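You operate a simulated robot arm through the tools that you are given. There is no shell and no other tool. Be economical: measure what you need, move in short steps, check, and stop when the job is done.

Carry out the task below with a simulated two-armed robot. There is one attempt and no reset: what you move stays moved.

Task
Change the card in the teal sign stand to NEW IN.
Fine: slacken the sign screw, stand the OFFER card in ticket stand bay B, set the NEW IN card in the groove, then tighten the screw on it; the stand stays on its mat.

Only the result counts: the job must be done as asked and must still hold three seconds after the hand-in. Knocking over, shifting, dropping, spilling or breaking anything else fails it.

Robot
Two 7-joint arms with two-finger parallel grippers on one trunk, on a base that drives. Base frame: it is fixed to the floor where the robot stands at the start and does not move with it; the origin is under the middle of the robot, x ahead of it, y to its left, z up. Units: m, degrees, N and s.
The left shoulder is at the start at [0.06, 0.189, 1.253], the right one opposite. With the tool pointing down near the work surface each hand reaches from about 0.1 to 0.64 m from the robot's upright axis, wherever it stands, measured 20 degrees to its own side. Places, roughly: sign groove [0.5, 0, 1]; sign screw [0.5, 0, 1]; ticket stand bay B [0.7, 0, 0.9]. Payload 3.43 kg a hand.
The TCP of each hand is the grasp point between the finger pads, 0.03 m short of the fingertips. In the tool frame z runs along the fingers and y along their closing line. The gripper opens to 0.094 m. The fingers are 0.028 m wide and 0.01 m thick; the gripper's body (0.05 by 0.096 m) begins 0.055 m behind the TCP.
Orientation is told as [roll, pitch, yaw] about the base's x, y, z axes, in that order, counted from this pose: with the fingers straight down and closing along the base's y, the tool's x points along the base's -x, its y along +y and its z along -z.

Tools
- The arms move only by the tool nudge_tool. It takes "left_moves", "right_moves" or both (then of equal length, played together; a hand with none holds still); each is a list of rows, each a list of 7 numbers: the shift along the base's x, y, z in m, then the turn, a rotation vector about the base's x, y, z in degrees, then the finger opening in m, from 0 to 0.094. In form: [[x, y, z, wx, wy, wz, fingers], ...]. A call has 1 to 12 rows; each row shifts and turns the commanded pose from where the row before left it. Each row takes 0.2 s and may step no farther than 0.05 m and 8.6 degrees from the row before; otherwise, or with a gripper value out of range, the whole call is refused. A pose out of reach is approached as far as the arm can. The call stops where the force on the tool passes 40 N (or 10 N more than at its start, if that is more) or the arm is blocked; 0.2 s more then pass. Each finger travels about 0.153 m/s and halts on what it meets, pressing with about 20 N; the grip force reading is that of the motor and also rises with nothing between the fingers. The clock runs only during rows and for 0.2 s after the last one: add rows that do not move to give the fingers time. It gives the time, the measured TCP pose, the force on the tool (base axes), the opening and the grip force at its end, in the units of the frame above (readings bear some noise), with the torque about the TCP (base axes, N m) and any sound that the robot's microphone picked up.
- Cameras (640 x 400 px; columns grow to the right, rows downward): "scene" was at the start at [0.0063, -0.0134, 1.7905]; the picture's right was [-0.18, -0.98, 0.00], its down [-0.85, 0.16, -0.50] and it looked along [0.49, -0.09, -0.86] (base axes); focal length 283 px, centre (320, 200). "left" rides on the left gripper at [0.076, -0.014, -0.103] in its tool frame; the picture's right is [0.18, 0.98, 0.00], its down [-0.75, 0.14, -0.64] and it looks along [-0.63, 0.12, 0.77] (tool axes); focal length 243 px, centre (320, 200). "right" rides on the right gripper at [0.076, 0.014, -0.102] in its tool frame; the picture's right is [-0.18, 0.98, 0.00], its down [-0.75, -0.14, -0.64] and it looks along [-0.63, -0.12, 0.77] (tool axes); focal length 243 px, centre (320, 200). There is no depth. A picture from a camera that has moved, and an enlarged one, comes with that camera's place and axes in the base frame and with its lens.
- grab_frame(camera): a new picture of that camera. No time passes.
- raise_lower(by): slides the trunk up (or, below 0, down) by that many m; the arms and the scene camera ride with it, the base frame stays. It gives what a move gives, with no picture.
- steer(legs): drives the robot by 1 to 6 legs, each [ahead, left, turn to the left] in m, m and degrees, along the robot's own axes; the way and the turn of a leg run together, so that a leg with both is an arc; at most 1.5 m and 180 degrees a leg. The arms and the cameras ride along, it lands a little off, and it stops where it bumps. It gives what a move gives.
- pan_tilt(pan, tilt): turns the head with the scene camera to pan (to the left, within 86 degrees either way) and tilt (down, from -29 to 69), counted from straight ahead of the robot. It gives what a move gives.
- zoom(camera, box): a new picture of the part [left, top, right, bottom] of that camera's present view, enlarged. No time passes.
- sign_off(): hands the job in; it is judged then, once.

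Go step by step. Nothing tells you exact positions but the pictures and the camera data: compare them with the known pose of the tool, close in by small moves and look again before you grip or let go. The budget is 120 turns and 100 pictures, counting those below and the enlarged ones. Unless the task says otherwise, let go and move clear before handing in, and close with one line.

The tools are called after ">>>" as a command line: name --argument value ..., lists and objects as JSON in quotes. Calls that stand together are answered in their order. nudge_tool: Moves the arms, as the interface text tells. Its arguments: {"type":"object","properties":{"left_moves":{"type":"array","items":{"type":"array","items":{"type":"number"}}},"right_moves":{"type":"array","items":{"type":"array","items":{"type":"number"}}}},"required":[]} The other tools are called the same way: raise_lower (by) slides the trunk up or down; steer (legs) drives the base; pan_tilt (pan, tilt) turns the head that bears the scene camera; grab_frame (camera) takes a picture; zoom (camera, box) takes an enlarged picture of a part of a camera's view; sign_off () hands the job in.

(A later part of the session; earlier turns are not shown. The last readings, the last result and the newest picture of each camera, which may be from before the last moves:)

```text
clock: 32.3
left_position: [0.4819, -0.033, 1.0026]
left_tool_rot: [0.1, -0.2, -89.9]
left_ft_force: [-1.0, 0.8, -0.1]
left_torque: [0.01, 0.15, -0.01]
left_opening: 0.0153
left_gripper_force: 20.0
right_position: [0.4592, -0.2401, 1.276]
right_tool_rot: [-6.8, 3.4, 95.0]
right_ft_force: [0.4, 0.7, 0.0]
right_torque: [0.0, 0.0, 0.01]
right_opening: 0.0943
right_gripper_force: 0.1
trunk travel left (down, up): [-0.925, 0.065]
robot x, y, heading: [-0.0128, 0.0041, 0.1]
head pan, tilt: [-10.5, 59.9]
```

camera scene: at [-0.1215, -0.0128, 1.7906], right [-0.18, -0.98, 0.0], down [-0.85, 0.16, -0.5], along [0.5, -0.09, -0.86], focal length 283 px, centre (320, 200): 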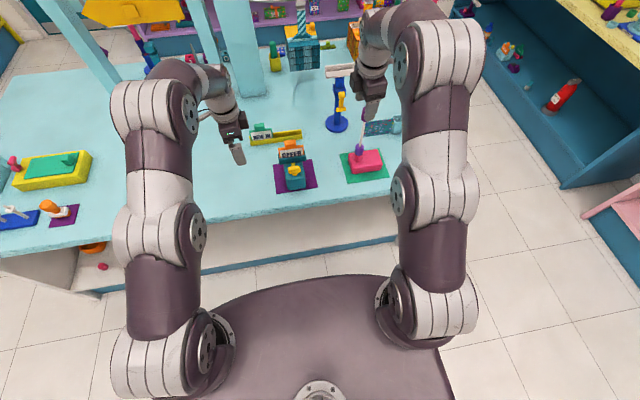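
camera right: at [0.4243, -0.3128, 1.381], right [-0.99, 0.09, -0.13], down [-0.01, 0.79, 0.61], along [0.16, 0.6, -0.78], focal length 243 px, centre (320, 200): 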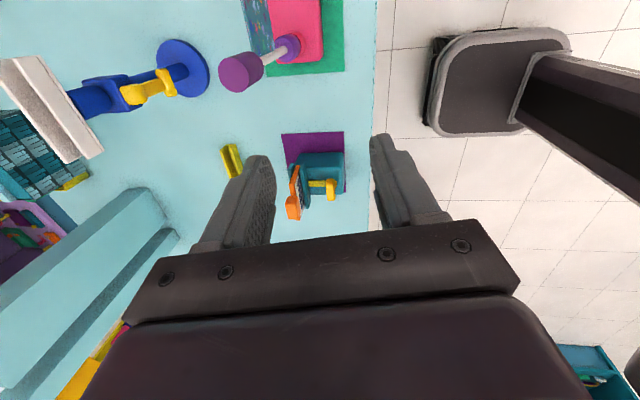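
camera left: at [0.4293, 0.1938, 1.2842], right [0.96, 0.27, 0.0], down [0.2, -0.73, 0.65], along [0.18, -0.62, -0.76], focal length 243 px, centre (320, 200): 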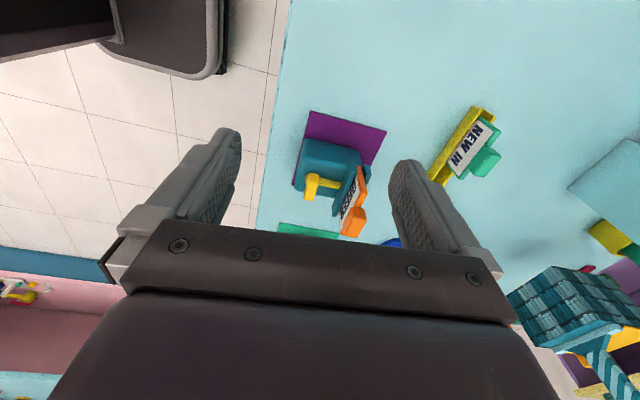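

Gripped (15 mm). Turn counterclockwise a little and read the torque.

>>> nudge_tool --left_moves '[[0, 0, 0, 0, 0, 5, 0.008], [0, 0, 0, 0, 0, 5, 0.008], [0, 0, 0, 0, 0, 5, 0.008], [0, 0, 0, 0, 0, 5, 0.008]]'

>>> zoom --camera "right" --box '[250, 110, 410, 240]'

```text
clock: 33.3
left_position: [0.4815, -0.0324, 1.0026]
left_tool_rot: [0.1, -0.2, -69.7]
left_ft_force: [-0.7, 1.1, 0.5]
left_torque: [0.1, 0.13, -0.04]
left_opening: 0.0156
left_gripper_force: 19.3
right_position: [0.4597, -0.2397, 1.2751]
right_tool_rot: [-6.7, 3.3, 95.0]
right_ft_force: [-0.9, -0.8, 0.0]
right_torque: [0.0, 0.01, 0.02]
right_opening: 0.094
right_gripper_force: 0.1
trunk travel left (down, up): [-0.925, 0.065]
robot x, y, heading: [-0.0134, 0.0001, 0.0]
head pan, tilt: [-10.5, 59.9]
```

```text
3.08 times, centred on (330, 175) of right
camera zoom: at [0.44, -0.3118, 1.3793], right [-0.99, 0.09, -0.12], down [0.0, 0.79, 0.61], along [0.15, 0.6, -0.78], focal length 746 px, centre (289, 277)
```

zoom: 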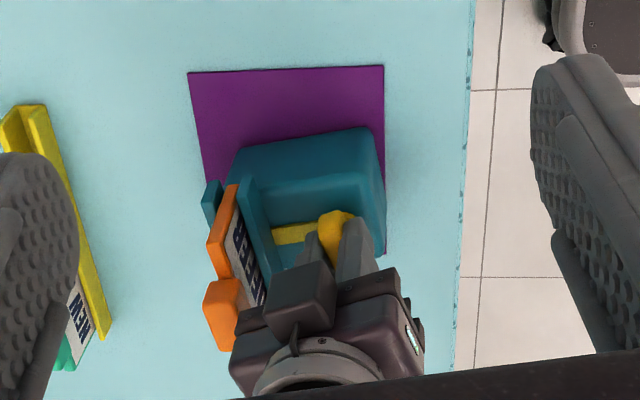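

The whole stand turned with the screw, so it must be held. I turn back, and plan to clamp the plates' right overhang with the right hand (tilted) while the left turns the screw.

>>> nudge_tool --left_moves '[[0, 0, 0, 0, 0, -5, 0.008], [0, 0, 0, 0, 0, -5, 0.008], [0, 0, 0, 0, 0, -5, 0.008], [0, 0, 0, 0, 0, -5, 0.008]]'

>>> nudge_tool --right_moves '[[0.01, -0.01, 0, 7, 0, 0, 0.08], [0.01, -0.01, 0, 7, 0, 0, 0.08], [0.015, 0, 0, 7, 0, 0, 0.08], [0.015, 0, 0, 7, 0, 0, 0.08], [0.015, 0, 0, 7, 0, 0, 0.07], [0.015, 0, 0, 7, -2, -3, 0.07]]'

>>> zoom --camera "right" --box '[220, 60, 420, 240]'

>>> zoom --camera "scene" --box '[255, 110, 405, 240]'

```text
clock: 34.3
left_position: [0.4818, -0.031, 1.0023]
left_tool_rot: [0.2, -0.4, -89.9]
left_ft_force: [-2.1, 0.2, 1.1]
left_torque: [0.18, 0.28, 0.17]
left_opening: 0.0154
left_gripper_force: 19.9
right_position: [0.4579, -0.2382, 1.2766]
right_tool_rot: [-6.7, 3.3, 95.0]
right_ft_force: [0.2, -0.5, -0.3]
right_torque: [0.0, 0.01, -0.02]
right_opening: 0.0937
right_gripper_force: 0.0
trunk travel left (down, up): [-0.925, 0.065]
robot x, y, heading: [-0.0139, 0.0003, -0.0]
head pan, tilt: [-10.5, 59.9]
```

```text
clock: 35.7
left_position: [0.4817, -0.0318, 1.0018]
left_tool_rot: [0.2, -0.3, -89.9]
left_ft_force: [-1.9, 0.3, 4.6]
left_torque: [0.17, 0.28, 0.05]
left_opening: 0.0154
left_gripper_force: 20.2
right_position: [0.4926, -0.2141, 1.2186]
right_tool_rot: [-13.8, -37.9, 94.6]
right_ft_force: [-0.2, 0.5, 0.5]
right_torque: [0.02, -0.03, -0.01]
right_opening: 0.0701
right_gripper_force: 0.0
right hand out of reach, approached as far as the arm can: row 4, 5, 6
trunk travel left (down, up): [-0.925, 0.065]
robot x, y, heading: [-0.0133, -0.0004, -0.2]
head pan, tilt: [-10.5, 59.9]
```

```text
2.22 times, centred on (320, 150) of right
camera zoom: at [0.4642, -0.337, 1.2484], right [-0.97, 0.21, -0.07], down [-0.03, 0.19, 0.98], along [0.22, 0.96, -0.18], focal length 539 px, centre (320, 311)
```

zoom: 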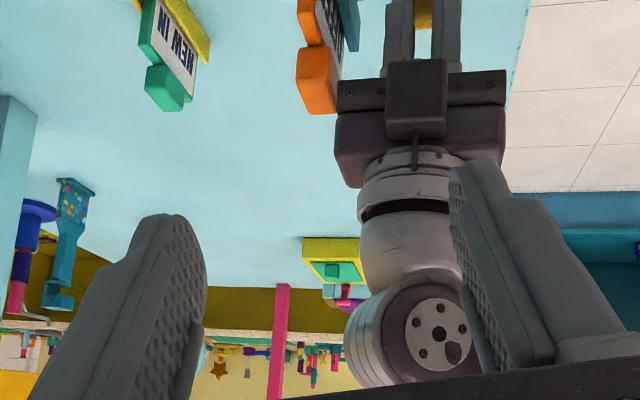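

```text
3.08 times, centred on (330, 175) of scene
camera zoom: at [-0.0078, -0.0131, 1.7906], right [-0.18, -0.98, 0.0], down [-0.85, 0.16, -0.5], along [0.49, -0.09, -0.86], focal length 870 px, centre (289, 277)
```

zoom: 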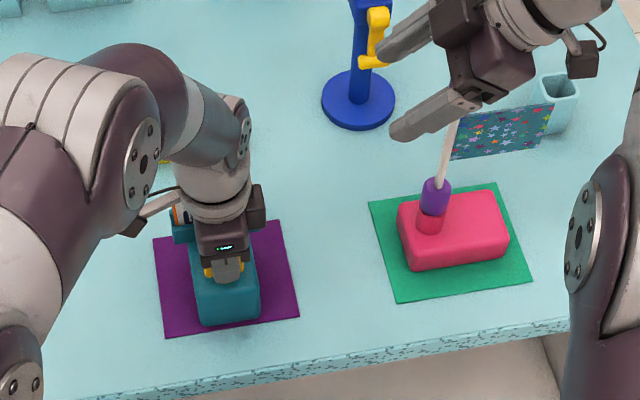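

The stand is back. The right hand got a skewed orientation; I correct it (tilt ~28°, closing along x) and bring it to a start point up-right of the plates' right end, above the flag stick.

>>> nudge_tool --right_moves '[[0.01, 0.01, 0, -4, 5, 2, 0.07], [0.01, 0.01, -0.01, -4, 5.5, 2, 0.07], [0.01, 0.01, -0.02, -2, 0, 0, 0.07], [0.01, 0.01, -0.02, 0, 0, 0, 0.07], [0.01, 0.01, -0.02, 0, 0, 0, 0.07], [0, 0, 0, 0, 0, 0, 0.07]]'

>>> grab_frame --camera "scene"

>>> grab_frame --camera "right"

```text
clock: 37.1
left_position: [0.4806, -0.0324, 1.0021]
left_tool_rot: [0.2, -0.3, -89.9]
left_ft_force: [-1.3, -0.4, 4.6]
left_torque: [-0.03, 0.2, 0.06]
left_opening: 0.0158
left_gripper_force: 19.7
right_position: [0.5205, -0.15, 1.1288]
right_tool_rot: [0.0, -28.8, 91.3]
right_ft_force: [-0.2, -0.2, 0.1]
right_torque: [0.02, -0.04, -0.04]
right_opening: 0.0702
right_gripper_force: 0.1
right hand out of reach, approached as far as the arm can: row 1, 2
trunk travel left (down, up): [-0.925, 0.065]
robot x, y, heading: [-0.0163, -0.0003, -0.2]
head pan, tilt: [-10.5, 59.9]
```

```text
63 pictures are left
camera scene: at [-0.008, -0.0131, 1.7905], right [-0.18, -0.98, 0.0], down [-0.85, 0.16, -0.5], along [0.49, -0.09, -0.86], focal length 283 px, centre (320, 200)
```

scene: 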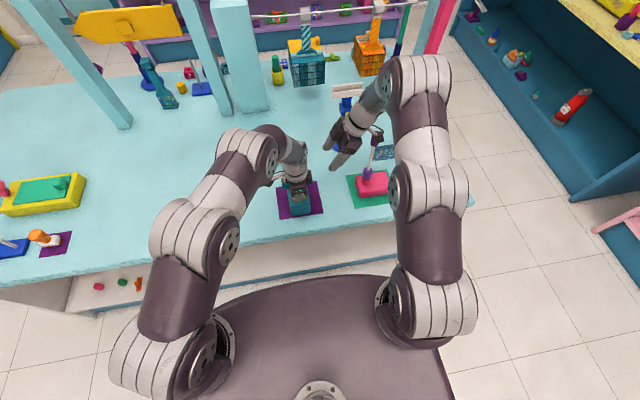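

```text
62 pictures are left
camera right: at [0.5088, -0.2668, 1.1812], right [-0.99, 0.14, 0.09], down [0.13, 0.35, 0.93], along [0.1, 0.93, -0.37], focal length 243 px, centre (320, 200)
```

right: 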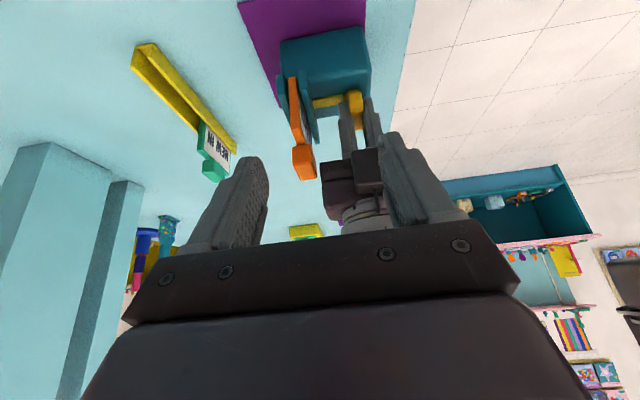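

Orientation is right now. I zoom to measure the plates' right end.

>>> zoom --camera "right" --box '[250, 10, 400, 130]'

```text
3.33 times, centred on (325, 70) of right
camera zoom: at [0.5088, -0.2668, 1.1812], right [-0.99, 0.14, 0.09], down [0.13, 0.35, 0.93], along [0.1, 0.93, -0.37], focal length 809 px, centre (303, 633)
```

zoom: 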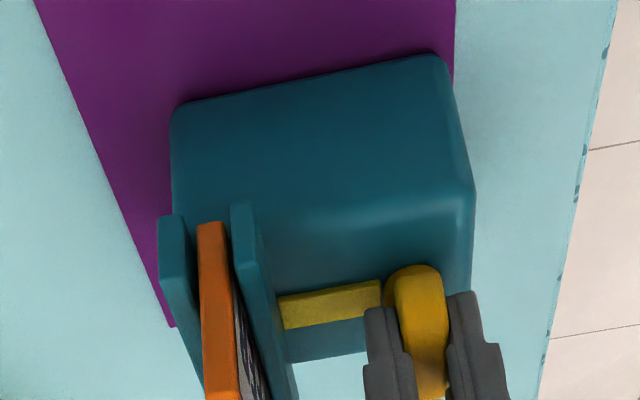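

Plates span x≈0.531–0.5635 at their right end (y≈−0.081, z≈0.973). I approach along the finger axis, part way first.

>>> nudge_tool --right_moves '[[0.0135, 0.005, -0.01, 0, 0, 0, 0.06], [0.013, 0.007, -0.02, 0, 0, 0, 0.055], [0, 0.012, -0.025, 0, 0, 0, 0.055], [0, 0.012, -0.025, 0, 0, 0, 0.055], [0, 0.008, -0.015, 0, 0, 0, 0.055], [0, 0, 0, 0, 0, 0, 0.055]]'

>>> zoom --camera "right" --box '[220, 40, 420, 240]'

>>> zoom --camera "scene" --box '[265, 110, 385, 230]'

```text
clock: 38.5
left_position: [0.4815, -0.0333, 1.002]
left_tool_rot: [0.2, -0.2, -89.8]
left_ft_force: [0.6, -0.8, 6.1]
left_torque: [0.02, 0.17, 0.03]
left_opening: 0.0154
left_gripper_force: 20.1
right_position: [0.5465, -0.1062, 1.0354]
right_tool_rot: [0.0, -28.9, 91.3]
right_ft_force: [-0.6, 0.4, 0.5]
right_torque: [-0.01, 0.04, -0.04]
right_opening: 0.0547
right_gripper_force: 0.0
trunk travel left (down, up): [-0.925, 0.065]
robot x, y, heading: [-0.0169, 0.0012, 0.0]
head pan, tilt: [-10.5, 59.9]
```

```text
2.00 times, centred on (320, 140) of right
camera zoom: at [0.5357, -0.2238, 1.0882], right [-0.99, 0.14, 0.09], down [0.13, 0.35, 0.93], along [0.1, 0.93, -0.37], focal length 485 px, centre (320, 320)
```

zoom: 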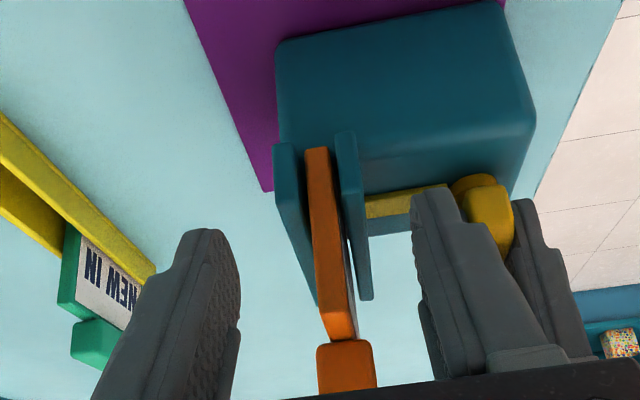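

```text
3.33 times, centred on (325, 170) of scene
camera zoom: at [-0.0079, -0.0131, 1.7906], right [-0.18, -0.98, 0.0], down [-0.85, 0.16, -0.5], along [0.49, -0.09, -0.86], focal length 942 px, centre (303, 300)
```

zoom: 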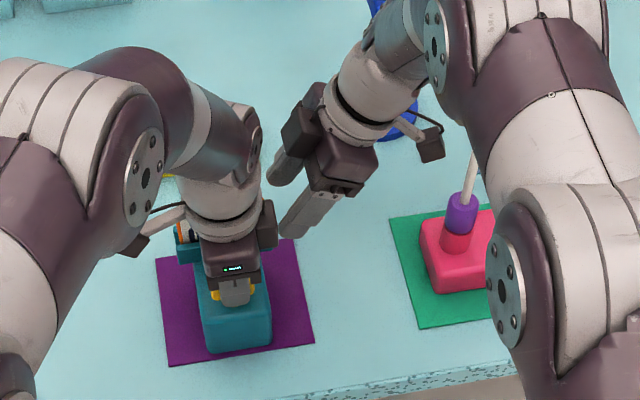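

I check the right forearm's clearance from the flag stick in the full scene view.

>>> zoom --camera "scene" --box '[300, 20, 500, 220]'

```text
2.00 times, centred on (400, 120) of scene
camera zoom: at [-0.0079, -0.0131, 1.7906], right [-0.18, -0.98, 0.0], down [-0.85, 0.16, -0.5], along [0.49, -0.09, -0.86], focal length 565 px, centre (160, 360)
```

zoom: 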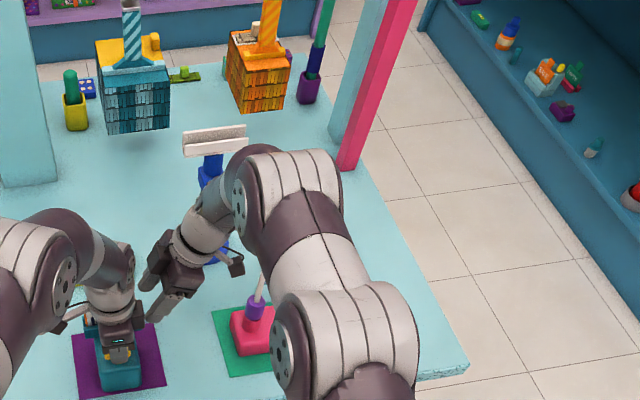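

The wrist would get too close to the flag stick (top z≈1.17). I swap roles: the left hand will clamp the plates' left end (free side) and the right hand will turn the screw. First retract the right hand, then free the left.

>>> nudge_tool --right_moves '[[0, -0.012, 0.025, 0, 0, 0, 0.055], [0, -0.012, 0.03, 0, 0, 0, 0.055], [0, -0.012, 0.035, 0, 0, 0, 0.055], [-0.01, -0.012, 0.035, 0, 0, 0, 0.055], [-0.02, -0.01, 0.035, 0, 0, 0, 0.06], [-0.02, -0.01, 0.035, 0, 0, 0, 0.06]]'

>>> nudge_tool --left_moves '[[0, 0, 0, 0, 0, 0, 0.03], [0, 0, 0, 0, 0, 0, 0.04], [0, 0, 0.03, 0, 0, 0, 0.04], [0, 0, 0.04, 0, 0, 0, 0.04], [-0.005, 0.02, 0.04, 0, 0, 0, 0.055], [0.01, 0.03, 0.03, 0, 0, 0, 0.055], [0.02, 0.03, 0, -7, 0, 0, 0.055], [0.02, 0.03, 0, -7, 0, 0, 0.055], [0.015, 0.01, 0, -7, 0, 0, 0.055], [0.005, 0, 0, -7, 0, 0, 0.055], [0, 0, 0, 0, 0, 0, 0.055]]'

>>> grab_frame --camera "left"

>>> grab_frame --camera "scene"

```text
clock: 39.9
left_position: [0.4816, -0.0319, 1.002]
left_tool_rot: [0.2, -0.3, -89.9]
left_ft_force: [1.1, 0.2, 5.6]
left_torque: [-0.08, 0.33, 0.01]
left_opening: 0.0155
left_gripper_force: 20.0
right_position: [0.4804, -0.1703, 1.2195]
right_tool_rot: [0.1, -28.9, 91.2]
right_ft_force: [-0.3, 0.1, -0.9]
right_torque: [0.04, -0.01, -0.05]
right_opening: 0.0602
right_gripper_force: 0.2
right hand out of reach, approached as far as the arm can: row 5, 6
trunk travel left (down, up): [-0.925, 0.065]
robot x, y, heading: [-0.0103, 0.0014, 0.3]
head pan, tilt: [-10.5, 59.9]
```

```text
clock: 42.3
left_position: [0.547, 0.0879, 1.1417]
left_tool_rot: [0.1, -28.4, -89.9]
left_ft_force: [0.0, 0.5, 0.0]
left_torque: [-0.02, 0.0, 0.04]
left_opening: 0.0549
left_gripper_force: 0.0
right_position: [0.4818, -0.1688, 1.2187]
right_tool_rot: [0.1, -29.0, 91.2]
right_ft_force: [-0.1, -0.2, 0.4]
right_torque: [-0.01, 0.01, -0.02]
right_opening: 0.0602
right_gripper_force: 0.0
trunk travel left (down, up): [-0.925, 0.065]
robot x, y, heading: [-0.0162, 0.0025, -0.1]
head pan, tilt: [-10.5, 59.9]
```

```text
57 pictures are left
camera left: at [0.5317, 0.2027, 1.1955], right [0.98, 0.16, -0.09], down [0.14, -0.36, 0.92], along [0.12, -0.92, -0.37], focal length 243 px, centre (320, 200)
```

left: 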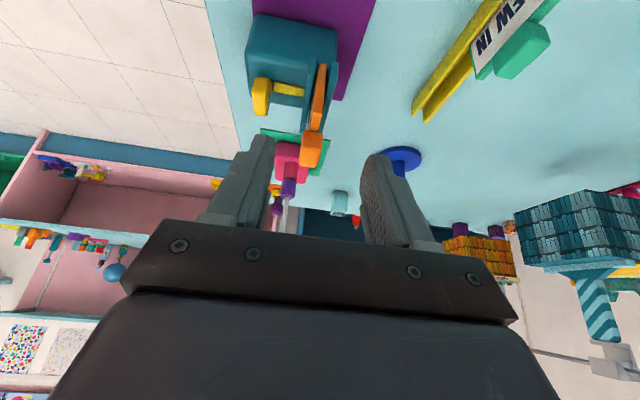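

```text
56 pictures are left
camera scene: at [-0.0074, -0.0131, 1.7905], right [-0.18, -0.98, 0.0], down [-0.85, 0.16, -0.5], along [0.49, -0.09, -0.86], focal length 283 px, centre (320, 200)
```

scene: 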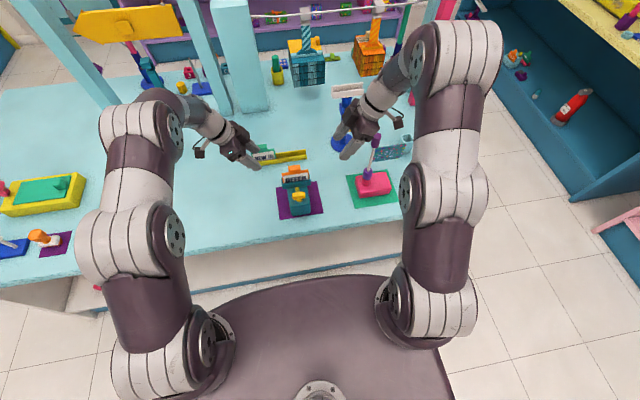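

Good symmetric pose. Zoom on the plates' left ends.

>>> zoom --camera "left" --box '[235, 0, 375, 140]'

>>> zoom --camera "scene" --box '[230, 130, 340, 230]'

```text
2.86 times, centred on (305, 70) of left
camera zoom: at [0.5317, 0.2027, 1.1955], right [0.98, 0.16, -0.09], down [0.14, -0.36, 0.92], along [0.12, -0.92, -0.37], focal length 693 px, centre (363, 571)
```

zoom: 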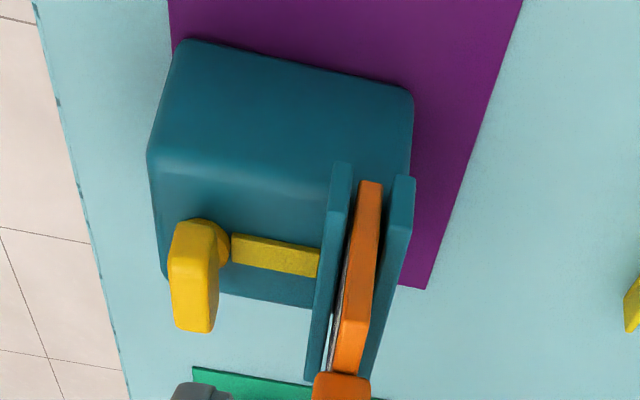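

```text
4.00 times, centred on (285, 180) of scene
camera zoom: at [-0.0074, -0.0131, 1.7905], right [-0.18, -0.98, 0.0], down [-0.85, 0.16, -0.5], along [0.49, -0.09, -0.86], focal length 1131 px, centre (460, 280)
```

zoom: 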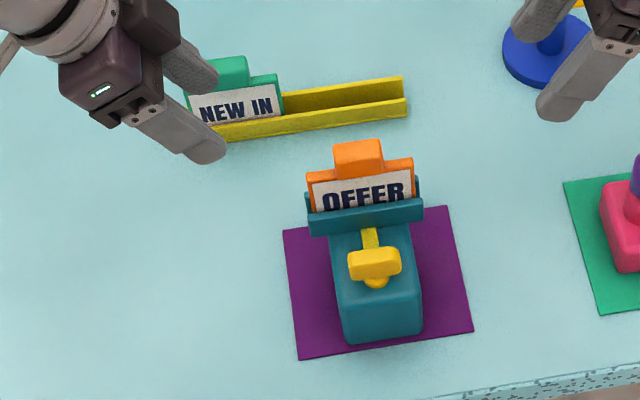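

Plate ends at x 0.534/0.558, y≈0.018. Bring the left hand down along its axis, stopping just short.

>>> nudge_tool --left_moves '[[-0.001, 0, -0.03, 0, 0, 0, 0.055], [0, -0.0135, -0.025, 0, 0, 0, 0.055], [0, -0.0135, -0.025, 0, 0, 0, 0.055], [0, -0.0135, -0.025, 0, 0, 0, 0.055], [0, -0.008, -0.015, 0, 0, 0, 0.055], [0, 0, 0, 0, 0, 0, 0.055]]'

>>> zoom --camera "left" --box '[220, 60, 420, 240]'

>>> zoom --camera "scene" --box '[255, 140, 335, 220]'

```text
clock: 43.7
left_position: [0.5453, 0.04, 1.0204]
left_tool_rot: [0.1, -28.2, -89.9]
left_ft_force: [-1.1, 0.0, -0.2]
left_torque: [0.02, 0.0, 0.02]
left_opening: 0.055
left_gripper_force: 0.1
right_position: [0.4822, -0.169, 1.2182]
right_tool_rot: [-0.1, -29.0, 91.3]
right_ft_force: [-0.3, -0.4, 0.6]
right_torque: [0.0, 0.01, 0.04]
right_opening: 0.0598
right_gripper_force: 0.0
trunk travel left (down, up): [-0.925, 0.065]
robot x, y, heading: [-0.0107, 0.0004, 0.0]
head pan, tilt: [-10.5, 59.9]
```

```text
2.22 times, centred on (320, 150) of left
camera zoom: at [0.5301, 0.155, 1.0754], right [0.98, 0.16, -0.09], down [0.14, -0.36, 0.92], along [0.12, -0.92, -0.38], focal length 539 px, centre (320, 311)
```

zoom: 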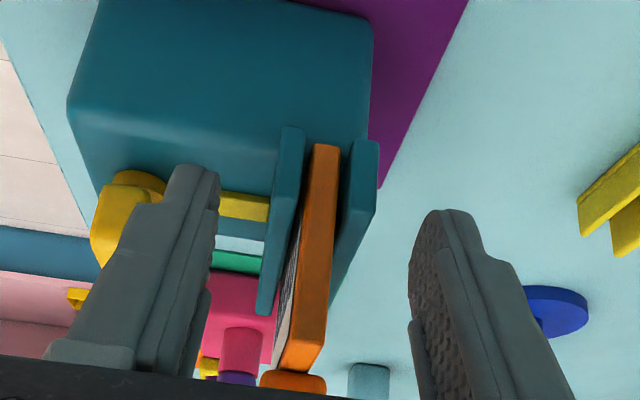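

```text
5.00 times, centred on (295, 180) of scene
camera zoom: at [-0.0075, -0.013, 1.7905], right [-0.18, -0.98, 0.0], down [-0.85, 0.16, -0.5], along [0.49, -0.09, -0.86], focal length 1413 px, centre (445, 300)
```

zoom: 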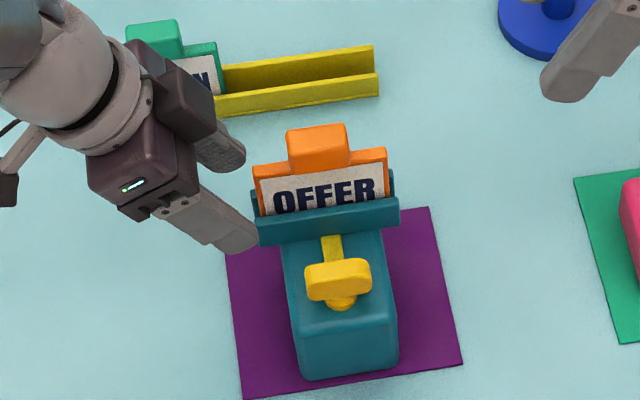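

Well aligned. Final approach and clamp.

>>> nudge_tool --left_moves '[[0, -0.009, -0.015, 0, 0, 0, 0.055], [0, -0.0075, -0.013, 0, 0, 0, 0.055], [0, 0, 0, 0, 0, 0, 0.045], [0, 0, 0, 0, 0, 0, 0.035], [0, 0, 0, 0, 0, 0, 0.025], [0, 0, 0, 0, 0, 0, 0.025]]'

>>> zoom --camera "left" --box '[220, 60, 420, 240]'

>>> zoom --camera "scene" --box '[255, 140, 335, 220]'

```text
clock: 45.1
left_position: [0.5471, 0.0234, 0.993]
left_tool_rot: [0.0, -28.3, -89.9]
left_ft_force: [2.4, 0.3, 0.4]
left_torque: [0.02, 0.14, 0.02]
left_opening: 0.0319
left_gripper_force: 19.6
right_position: [0.4821, -0.1687, 1.2192]
right_tool_rot: [0.1, -28.9, 91.2]
right_ft_force: [-0.1, 0.9, -0.8]
right_torque: [-0.01, -0.01, -0.01]
right_opening: 0.0599
right_gripper_force: 0.0
trunk travel left (down, up): [-0.925, 0.065]
robot x, y, heading: [-0.013, -0.0028, 0.1]
head pan, tilt: [-10.5, 59.9]
```

```text
2.22 times, centred on (320, 150) of left
camera zoom: at [0.5317, 0.138, 1.0475], right [0.98, 0.16, -0.09], down [0.14, -0.36, 0.92], along [0.12, -0.92, -0.38], focal length 539 px, centre (320, 311)
```

zoom: 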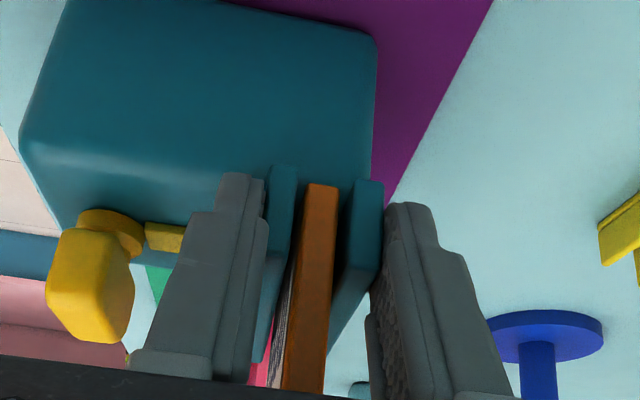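

```text
5.00 times, centred on (295, 180) of scene
camera zoom: at [-0.0067, -0.0127, 1.7905], right [-0.18, -0.98, 0.0], down [-0.85, 0.16, -0.5], along [0.49, -0.09, -0.86], focal length 1413 px, centre (445, 300)
```

zoom: 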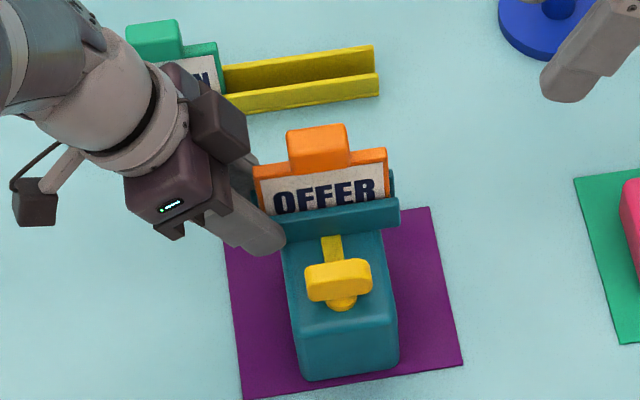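

The stand is firmly clamped. Now straighten the right hand (untilt, then yaw to 0) in place.

>>> nudge_tool --right_moves '[[0, 0, 0, -7.2, 0, 0, 0.07], [0, 0, 0, -7.2, 0, 0, 0.07], [0, 0, 0, -7.2, 0, 0, 0.07], [0, 0, 0, -7.3, 0, 0, 0.07], [0, 0, 0, 0, 0, -8.3, 0.07], [0, 0, 0, 0, 0, -8.3, 0.07], [0, 0, 0, 0, 0, -8.3, 0.07], [0, 0, 0, 0, 0, -8.3, 0.07], [0, 0, 0, 0, 0, -8.3, 0.07], [0, 0, 0, 0, 0, -8.3, 0.07], [0, 0, 0, 0, 0, -8.3, 0.07]]'

```text
clock: 47.5
left_position: [0.5462, 0.0226, 0.9941]
left_tool_rot: [0.1, -28.3, -89.9]
left_ft_force: [2.6, 0.4, 2.0]
left_torque: [0.0, -0.03, 0.06]
left_opening: 0.0318
left_gripper_force: 20.0
right_position: [0.4836, -0.1683, 1.2182]
right_tool_rot: [0.6, 0.1, 32.8]
right_ft_force: [0.2, -0.6, -0.1]
right_torque: [-0.04, -0.02, -0.05]
right_opening: 0.0701
right_gripper_force: 0.0
trunk travel left (down, up): [-0.925, 0.065]
robot x, y, heading: [-0.0094, 0.0002, -0.1]
head pan, tilt: [-10.5, 59.9]
```

>>> nudge_tool --right_moves '[[0, 0, 0, 0, 0, -8.2, 0.07], [0, 0, 0, 0, 0, -8.2, 0.07], [0, 0.02, 0, 0, 0, -8.2, 0.07], [0, 0.03, -0.01, 0, 0, -8.2, 0.07], [-0.0035, 0.04, -0.02, 0, 0, 0, 0.07], [0, 0.045, -0.02, 0, 0, 0, 0.07], [0, 0, -0.04, 0, 0, 0, 0.07], [0, 0, -0.04, 0, 0, 0, 0.07], [0, 0, 0, 0, 0, 0, 0.07]]'

>>> zoom --camera "scene" --box '[245, 130, 345, 230]'

>>> grab_frame --camera "right"

```text
clock: 49.5
left_position: [0.5466, 0.0222, 0.9927]
left_tool_rot: [0.1, -28.3, -90.0]
left_ft_force: [1.5, 2.4, 1.7]
left_torque: [-0.03, 0.01, -0.04]
left_opening: 0.0318
left_gripper_force: 19.9
right_position: [0.4806, -0.036, 1.0877]
right_tool_rot: [0.6, 0.0, 0.1]
right_ft_force: [-0.8, -0.6, -0.5]
right_torque: [-0.02, 0.02, 0.02]
right_opening: 0.0701
right_gripper_force: 0.0
trunk travel left (down, up): [-0.925, 0.065]
robot x, y, heading: [-0.0168, 0.0011, -0.3]
head pan, tilt: [-10.5, 59.9]
```

```text
4.00 times, centred on (295, 180) of scene
camera zoom: at [-0.0071, -0.0126, 1.7905], right [-0.18, -0.98, 0.0], down [-0.85, 0.16, -0.5], along [0.49, -0.09, -0.86], focal length 1131 px, centre (420, 280)
```

zoom: 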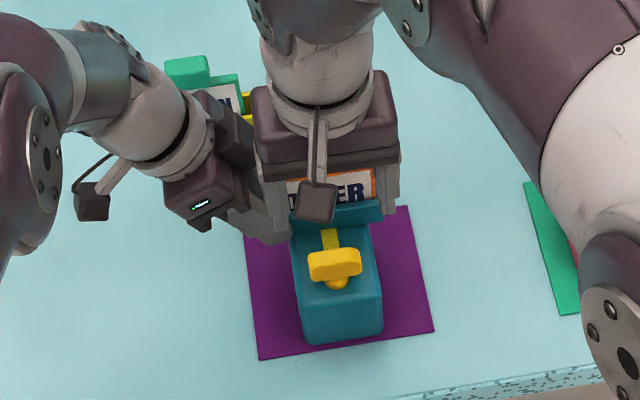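

```text
48 pictures are left
camera right: at [0.4043, -0.0227, 1.1909], right [0.18, 0.98, 0.01], down [0.75, -0.15, 0.64], along [0.63, -0.11, -0.77], focal length 243 px, centre (320, 200)
```

right: 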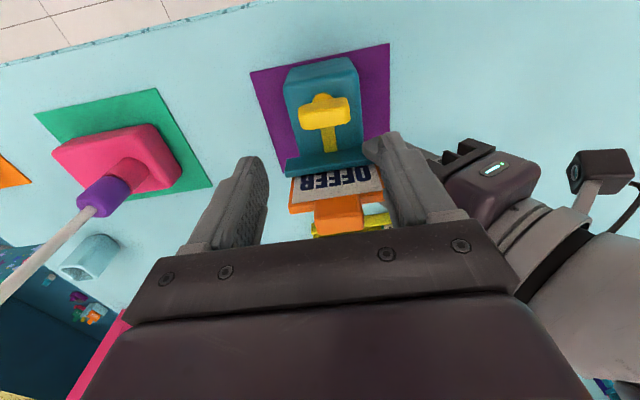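

Alignment is nearly perfect. Descend onto the bar, straddling its ends.

>>> nudge_tool --right_moves '[[-0.001, 0.004, -0.02, 0, 0, 0, 0.065], [0, 0, -0.025, 0, 0, 0, 0.065], [0, 0, -0.02, 0, 0, 0, 0.065], [0, 0, -0.015, 0, 0, 0, 0.065], [0, 0, -0.007, 0, 0, 0, 0.065], [0, 0, 0, 0, 0, 0, 0.065]]'

>>> grab_frame --camera "right"

```text
clock: 50.9
left_position: [0.5454, 0.0231, 0.9934]
left_tool_rot: [0.1, -28.2, -90.0]
left_ft_force: [0.2, 2.2, -0.6]
left_torque: [0.02, 0.07, -0.06]
left_opening: 0.032
left_gripper_force: 20.2
right_position: [0.4807, -0.0303, 1.0017]
right_tool_rot: [0.7, 0.1, 0.2]
right_ft_force: [-0.1, 0.7, -0.7]
right_torque: [-0.03, -0.02, 0.03]
right_opening: 0.0647
right_gripper_force: 0.1
trunk travel left (down, up): [-0.925, 0.065]
robot x, y, heading: [-0.0122, -0.0001, -0.1]
head pan, tilt: [-10.5, 59.9]
```

```text
47 pictures are left
camera right: at [0.4041, -0.0179, 1.1037], right [0.18, 0.98, 0.01], down [0.75, -0.15, 0.64], along [0.63, -0.11, -0.77], focal length 243 px, centre (320, 200)
```

right: 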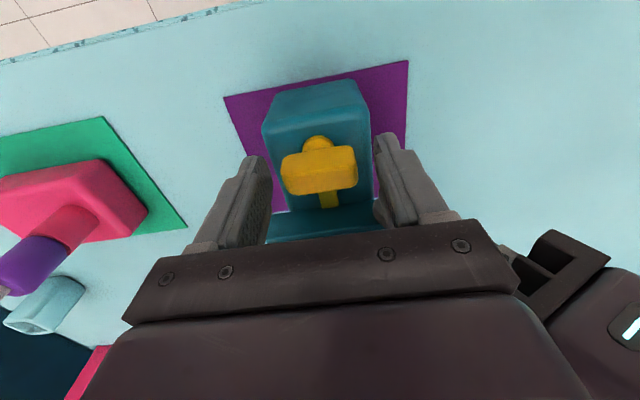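

Bar is between the fingers. Close, then turn counterclockwise 20°.

>>> nudge_tool --right_moves '[[0, 0, 0, 0, 0, 0, 0.05], [0, 0, 0, 0, 0, 0, 0.04], [0, 0, 0, 0, 0, 0, 0.035], [0, 0, 0, 0, 0, 0, 0.035]]'

>>> nudge_tool --right_moves '[[0, 0, 0, 0, 0, 4, 0.035], [0, 0, 0, 0, 0, 4, 0.035], [0, 0, 0, 0, 0, 4, 0.035], [0, 0, 0, 0, 0, 4, 0.035], [0, 0, 0, 0, 0, 4, 0.035]]'

>>> grab_frame --camera "right"

```text
clock: 51.9
left_position: [0.5459, 0.0224, 0.9933]
left_tool_rot: [0.0, -28.3, -89.8]
left_ft_force: [-1.3, 8.4, 1.4]
left_torque: [0.16, 0.04, -0.33]
left_opening: 0.032
left_gripper_force: 20.3
right_position: [0.4807, -0.031, 1.0]
right_tool_rot: [0.5, 0.2, 0.3]
right_ft_force: [2.1, -9.7, 0.5]
right_torque: [-0.32, -0.08, -0.03]
right_opening: 0.0436
right_gripper_force: 19.8
trunk travel left (down, up): [-0.925, 0.065]
robot x, y, heading: [-0.017, 0.0, -0.3]
head pan, tilt: [-10.5, 59.9]
```

```text
clock: 53.1
left_position: [0.5458, 0.0233, 0.9938]
left_tool_rot: [0.1, -28.1, -89.9]
left_ft_force: [5.4, 17.3, -1.9]
left_torque: [0.24, -0.19, -0.32]
left_opening: 0.0319
left_gripper_force: 19.9
right_position: [0.4804, -0.0303, 1.0021]
right_tool_rot: [0.7, 0.0, 20.2]
right_ft_force: [-1.9, -23.9, 16.6]
right_torque: [-0.76, -0.14, -0.08]
right_opening: 0.0436
right_gripper_force: 19.6
trunk travel left (down, up): [-0.925, 0.065]
robot x, y, heading: [-0.0134, 0.0004, 0.2]
head pan, tilt: [-10.5, 59.9]
```

```text
46 pictures are left
camera right: at [0.404, -0.0455, 1.1035], right [-0.17, 0.99, 0.01], down [0.76, 0.12, 0.64], along [0.63, 0.11, -0.77], focal length 243 px, centre (320, 200)
```

right: 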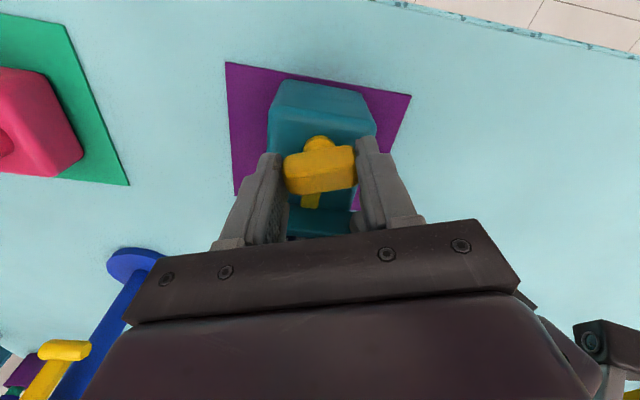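

The bar turns relative to the stand now. Some side load builds, so I relieve it slightly (toward −y and up) and go on turning.

>>> nudge_tool --right_moves '[[0, -0.001, 0.001, 0, 0, 0, 0.035], [0, -0.001, 0.0, 0, 0, 4, 0.035], [0, 0, 0.0, 0, 0, 4, 0.035], [0, 0, 0.0, 0, 0, 4, 0.035], [0, 0, 0, 0, 0, 4, 0.035]]'

```text
clock: 54.3
left_position: [0.5461, 0.0203, 0.9933]
left_tool_rot: [-0.1, -28.4, -89.7]
left_ft_force: [-7.1, -7.3, 8.1]
left_torque: [-0.25, 0.41, 0.11]
left_opening: 0.0317
left_gripper_force: 20.0
right_position: [0.4802, -0.0316, 1.002]
right_tool_rot: [0.6, 0.1, 36.2]
right_ft_force: [7.4, 7.2, -8.0]
right_torque: [-0.11, 0.11, -0.02]
right_opening: 0.0435
right_gripper_force: 19.9
trunk travel left (down, up): [-0.925, 0.065]
robot x, y, heading: [-0.0115, 0.0021, -0.3]
head pan, tilt: [-10.5, 59.9]
```

>>> nudge_tool --right_moves '[[0.0005, 0.0005, 0, 0, 0, 5, 0.035], [0, 0, 0, 0, 0, 5, 0.035], [0, 0, 0, 0, 0, 5, 0.035], [0, 0, 0, 0, 0, 5, 0.035], [0, 0, 0, 0, 0, 5, 0.035], [0, 0, 0, 0, 0, 5, 0.035]]'

>>> grab_frame --camera "right"

>>> zoom --camera "left" --box '[220, 60, 420, 240]'

```text
clock: 55.7
left_position: [0.5464, 0.0227, 0.9931]
left_tool_rot: [0.1, -28.3, -89.9]
left_ft_force: [-1.4, -4.3, -0.6]
left_torque: [-0.35, 0.27, 0.06]
left_opening: 0.0317
left_gripper_force: 19.9
right_position: [0.4805, -0.0311, 1.0019]
right_tool_rot: [0.6, -0.1, 66.3]
right_ft_force: [-0.1, 1.8, 0.1]
right_torque: [0.33, -0.37, -0.05]
right_opening: 0.0437
right_gripper_force: 20.0
trunk travel left (down, up): [-0.925, 0.065]
robot x, y, heading: [-0.0101, 0.0008, -0.1]
head pan, tilt: [-10.5, 59.9]
```

```text
45 pictures are left
camera right: at [0.4382, -0.0967, 1.1041], right [-0.83, 0.56, 0.01], down [0.44, 0.63, 0.64], along [0.35, 0.53, -0.77], focal length 243 px, centre (320, 200)
```

right: 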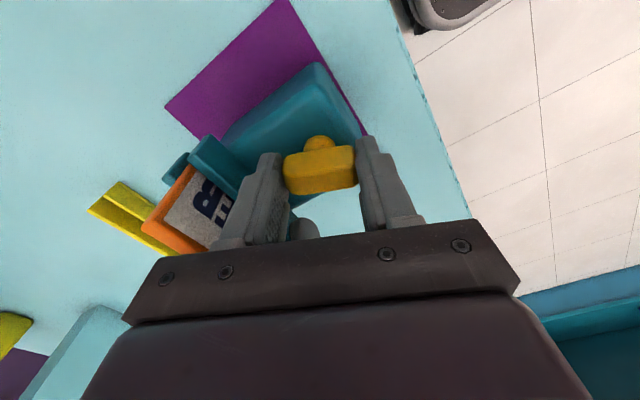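

```text
2.22 times, centred on (320, 150) of left
camera zoom: at [0.5312, 0.1376, 1.0475], right [0.98, 0.17, -0.09], down [0.14, -0.36, 0.92], along [0.12, -0.92, -0.38], focal length 539 px, centre (320, 311)
```

zoom: 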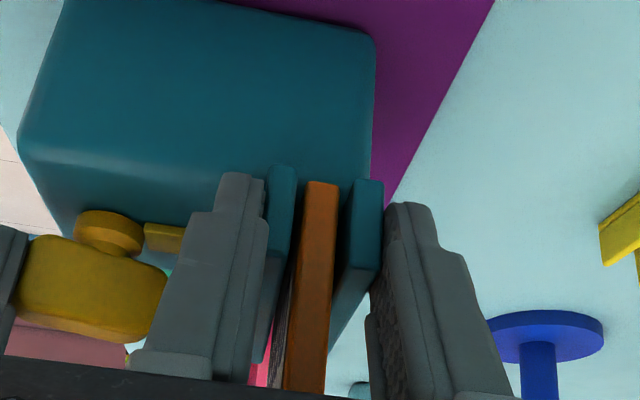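

The screw has turned 66° with the stand held. Continue to about 94°.

>>> nudge_tool --right_moves '[[0, 0, 0, 0, 0, 5, 0.035], [0, 0, 0, 0, 0, 5, 0.035], [0, 0, 0, 0, 0, 5, 0.035], [0, 0, 0, 0, 0, 5, 0.035], [0, 0, 0, 0, 0, 5, 0.035], [0, 0, 0, 0, 0, 3, 0.035]]'

>>> zoom --camera "left" --box '[220, 60, 420, 240]'

```text
clock: 57.1
left_position: [0.5453, 0.0216, 0.9937]
left_tool_rot: [0.0, -28.3, -89.9]
left_ft_force: [-5.3, 4.9, 0.3]
left_torque: [0.29, 0.02, -0.43]
left_opening: 0.0317
left_gripper_force: 20.0
right_position: [0.4809, -0.0313, 1.0003]
right_tool_rot: [0.5, 0.0, 94.4]
right_ft_force: [7.7, -5.3, 3.9]
right_torque: [-0.19, -0.2, -0.02]
right_opening: 0.0435
right_gripper_force: 20.1
trunk travel left (down, up): [-0.925, 0.065]
robot x, y, heading: [-0.015, 0.0012, -0.1]
head pan, tilt: [-10.5, 59.9]
```

```text
2.22 times, centred on (320, 150) of left
camera zoom: at [0.531, 0.1378, 1.0474], right [0.98, 0.16, -0.09], down [0.14, -0.36, 0.92], along [0.12, -0.92, -0.38], focal length 539 px, centre (320, 311)
```

zoom: 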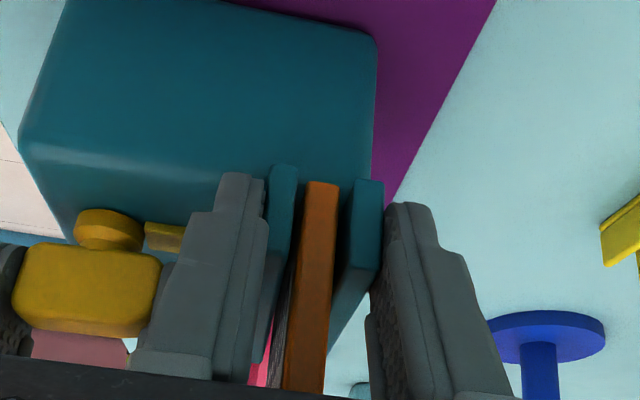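

The screw is turned ~94°. I release it, rise, and test the OFFER card while the left still holds the stand.

>>> nudge_tool --right_moves '[[0, 0, 0, 0, 0, 0, 0.05], [0, 0, 0, 0, 0, 0, 0.052], [0, 0, 0.02, 0, 0, 0, 0.052], [0, 0, 0.04, 0, 0, 0, 0.052], [0, 0, 0.04, 0, 0, 0, 0.052], [0.02, 0, 0.02, 0, 0, -2, 0.052], [0.025, 0, 0, 0, 0, -2, 0.052], [0.02, 0, 0, 0, 0, 0, 0.052], [0, 0, 0, 0, 0, 0, 0.052]]'

>>> grab_frame --camera "right"

>>> zoom --camera "scene" --box '[245, 130, 345, 230]'

```text
clock: 59.1
left_position: [0.546, 0.0226, 0.9925]
left_tool_rot: [0.1, -28.4, -89.9]
left_ft_force: [-1.4, 1.7, -0.3]
left_torque: [0.33, 0.16, -0.12]
left_opening: 0.0319
left_gripper_force: 20.9
right_position: [0.5454, -0.0306, 1.1194]
right_tool_rot: [0.6, 0.0, 90.2]
right_ft_force: [-0.5, -0.1, 0.0]
right_torque: [-0.03, 0.0, -0.02]
right_opening: 0.0519
right_gripper_force: 0.1
trunk travel left (down, up): [-0.925, 0.065]
robot x, y, heading: [-0.0173, 0.0002, 0.0]
head pan, tilt: [-10.5, 59.9]
```

```text
42 pictures are left
camera right: at [0.5324, -0.1072, 1.2229], right [-0.98, 0.18, 0.01], down [0.15, 0.75, 0.64], along [0.11, 0.63, -0.77], focal length 243 px, centre (320, 200)
```

right: 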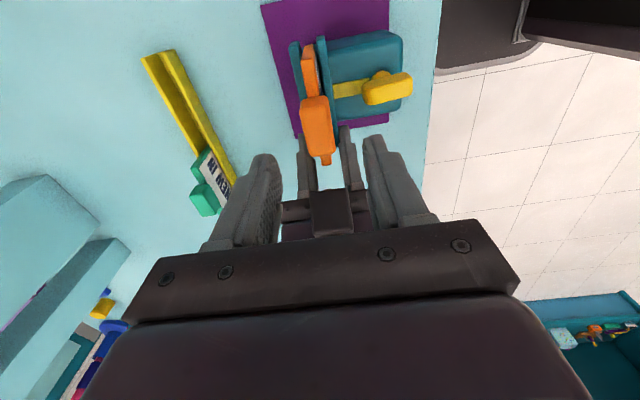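

```text
4.00 times, centred on (295, 180) of scene
camera zoom: at [-0.007, -0.0128, 1.7905], right [-0.18, -0.98, 0.0], down [-0.85, 0.16, -0.5], along [0.49, -0.09, -0.86], focal length 1131 px, centre (420, 280)
```

zoom: 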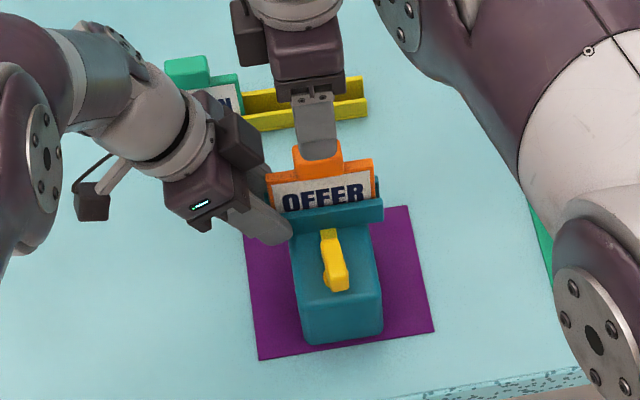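

Tab sits right under the hand. Descend and grip it.

>>> nudge_tool --right_moves '[[0, 0, -0.03, 0, 0, 0, 0.052], [0, 0, -0.03, 0, 0, 0, 0.052], [0, 0, -0.024, 0, 0, 0, 0.052], [0, 0, 0, 0, 0, 0, 0.035], [0, 0, 0, 0, 0, 0, 0.02], [0, 0, 0, 0, 0, 0, 0.01], [0, 0, 0, 0, 0, 0, 0.01]]'

>>> grab_frame --camera "right"

```text
clock: 60.7
left_position: [0.5464, 0.0217, 0.9937]
left_tool_rot: [0.1, -28.4, -90.0]
left_ft_force: [-0.9, 0.4, -0.5]
left_torque: [0.23, 0.06, -0.04]
left_opening: 0.0316
left_gripper_force: 20.3
right_position: [0.5464, -0.0301, 1.0364]
right_tool_rot: [0.6, 0.0, 90.2]
right_ft_force: [0.4, -0.4, -1.0]
right_torque: [0.02, 0.04, 0.02]
right_opening: 0.0255
right_gripper_force: 20.0
trunk travel left (down, up): [-0.925, 0.065]
robot x, y, heading: [-0.0123, -0.0001, 0.1]
head pan, tilt: [-10.5, 59.9]
```

```text
40 pictures are left
camera right: at [0.5338, -0.1067, 1.1391], right [-0.98, 0.18, 0.01], down [0.15, 0.75, 0.64], along [0.11, 0.63, -0.77], focal length 243 px, centre (320, 200)
```

right: 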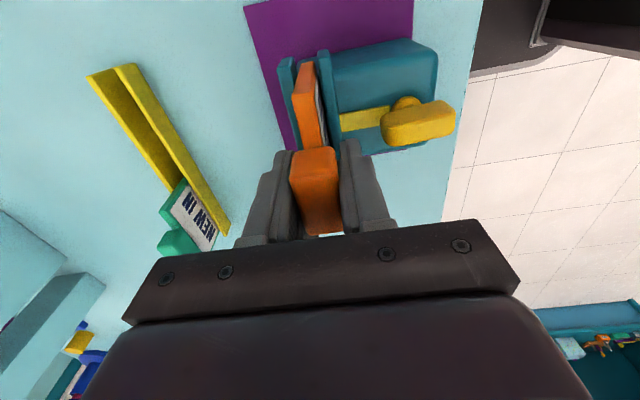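

Tab gripped (25 mm thick) with almost no side force. Lift gently.

>>> nudge_tool --right_moves '[[0, 0, 0.003, 0, 0, 0, 0.01], [0, 0, 0.004, 0, 0, 0, 0.01], [0, 0, 0.005, 0, 0, 0, 0.01]]'

>>> grab_frame --camera "right"

```text
clock: 61.5
left_position: [0.5464, 0.022, 0.9929]
left_tool_rot: [0.1, -28.3, -90.0]
left_ft_force: [0.1, 0.6, 0.2]
left_torque: [0.2, 0.06, -0.02]
left_opening: 0.032
left_gripper_force: 20.1
right_position: [0.5463, -0.0299, 1.0487]
right_tool_rot: [0.6, 0.1, 90.1]
right_ft_force: [0.7, -0.3, -0.8]
right_torque: [-0.05, 0.03, 0.01]
right_opening: 0.0254
right_gripper_force: 20.1
trunk travel left (down, up): [-0.925, 0.065]
robot x, y, heading: [-0.0168, 0.0007, -0.2]
head pan, tilt: [-10.5, 59.9]
```

```text
39 pictures are left
camera right: at [0.5332, -0.1073, 1.1522], right [-0.98, 0.18, 0.01], down [0.15, 0.75, 0.64], along [0.11, 0.63, -0.77], focal length 243 px, centre (320, 200)
```

right: 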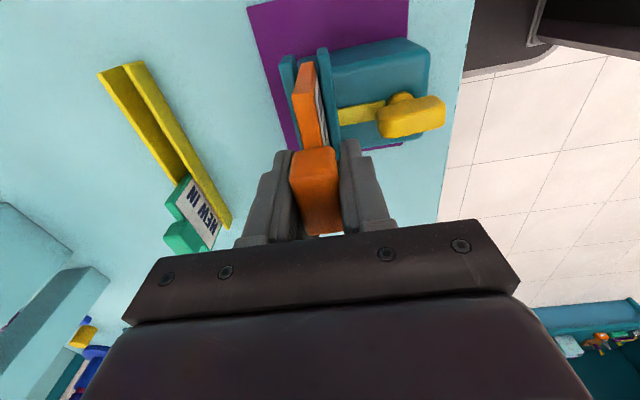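

The card lifts freely, so the screw is slack. Lift the card clear, release the stand with the left hand and retract it.

>>> nudge_tool --right_moves '[[0, 0, 0.02, 0, 0, 0, 0.01], [0, 0, 0.04, 0, 0, 0, 0.01], [0, 0, 0.04, 0, 0, 0, 0.01], [0, 0, 0.03, 0, 0, 0, 0.01]]'

>>> nudge_tool --left_moves '[[0, 0, 0, 0, 0, 0, 0.04], [0, 0, 0, 0, 0, 0, 0.05], [0, 0.009, 0.015, 0, 0, 0, 0.055], [0, 0.02, 0.035, 0, 0, 0, 0.055], [-0.01, 0.025, 0.04, 0, 0, 0, 0.055], [-0.03, 0.02, 0.03, 0, 0, 0, 0.055], [-0.04, 0.02, 0.02, 0, 0, 0, 0.055], [-0.04, 0.02, 0.02, 0, 0, 0, 0.055]]'

>>> grab_frame --camera "scene"

```text
clock: 62.5
left_position: [0.5456, 0.0216, 0.993]
left_tool_rot: [0.1, -28.3, -89.9]
left_ft_force: [0.2, 0.9, -0.7]
left_torque: [0.27, 0.02, -0.09]
left_opening: 0.0319
left_gripper_force: 19.4
right_position: [0.5381, -0.0328, 1.1781]
right_tool_rot: [0.7, 0.1, 90.2]
right_ft_force: [0.1, -0.6, -0.5]
right_torque: [0.0, -0.01, -0.02]
right_opening: 0.0257
right_gripper_force: 20.6
right hand out of reach, approached as far as the arm can: row 4
trunk travel left (down, up): [-0.925, 0.065]
robot x, y, heading: [-0.0109, -0.0005, 0.0]
head pan, tilt: [-10.5, 59.9]
```

```text
clock: 64.3
left_position: [0.426, 0.1367, 1.1547]
left_tool_rot: [0.2, -28.3, -90.0]
left_ft_force: [-0.5, -0.2, 0.8]
left_torque: [0.02, 0.02, 0.02]
left_opening: 0.0552
left_gripper_force: 0.1
right_position: [0.5379, -0.0327, 1.1784]
right_tool_rot: [0.6, 0.1, 90.3]
right_ft_force: [0.2, 0.0, 0.0]
right_torque: [0.01, -0.02, -0.01]
right_opening: 0.0253
right_gripper_force: 19.8
trunk travel left (down, up): [-0.925, 0.065]
robot x, y, heading: [-0.0152, -0.0017, -0.3]
head pan, tilt: [-10.5, 59.9]
```

```text
38 pictures are left
camera scene: at [-0.0099, -0.0122, 1.7905], right [-0.18, -0.98, 0.0], down [-0.85, 0.16, -0.5], along [0.49, -0.09, -0.86], focal length 283 px, centre (320, 200)
```

scene: 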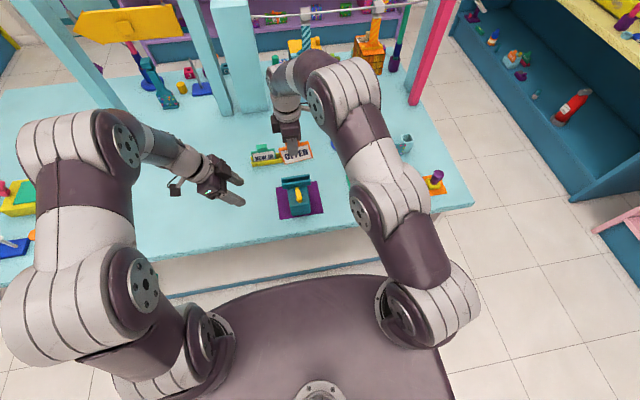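

Card is clear. Try driving closer by 0.12 m (it stops if it bumps) to reach bay B at about x=0.72.

>>> steer --legs '[[0.06, 0, 0]]'

>>> steer --legs '[[0.06, 0, 0]]'

```text
clock: 65.3
left_position: [0.4819, 0.1358, 1.1581]
left_tool_rot: [0.4, -28.3, -90.1]
left_ft_force: [-0.2, 0.5, -0.7]
left_torque: [0.0, -0.05, 0.01]
left_opening: 0.055
left_gripper_force: 0.0
right_position: [0.5929, -0.0319, 1.1805]
right_tool_rot: [0.1, 0.0, 90.1]
right_ft_force: [-0.9, -0.3, -0.1]
right_torque: [0.04, -0.03, 0.01]
right_opening: 0.0256
right_gripper_force: 20.1
trunk travel left (down, up): [-0.925, 0.065]
robot x, y, heading: [0.0479, -0.0003, 0.2]
head pan, tilt: [-10.5, 59.9]
```

```text
clock: 66.3
left_position: [0.5431, 0.1365, 1.1582]
left_tool_rot: [0.4, -28.3, -90.1]
left_ft_force: [-0.9, -0.2, 0.1]
left_torque: [0.0, -0.03, 0.02]
left_opening: 0.0552
left_gripper_force: 0.0
right_position: [0.6548, -0.033, 1.1809]
right_tool_rot: [0.3, 0.0, 90.2]
right_ft_force: [-0.9, 1.2, -0.1]
right_torque: [-0.02, -0.05, -0.01]
right_opening: 0.0255
right_gripper_force: 20.1
trunk travel left (down, up): [-0.925, 0.065]
robot x, y, heading: [0.1092, -0.0011, -0.3]
head pan, tilt: [-10.5, 59.9]
```

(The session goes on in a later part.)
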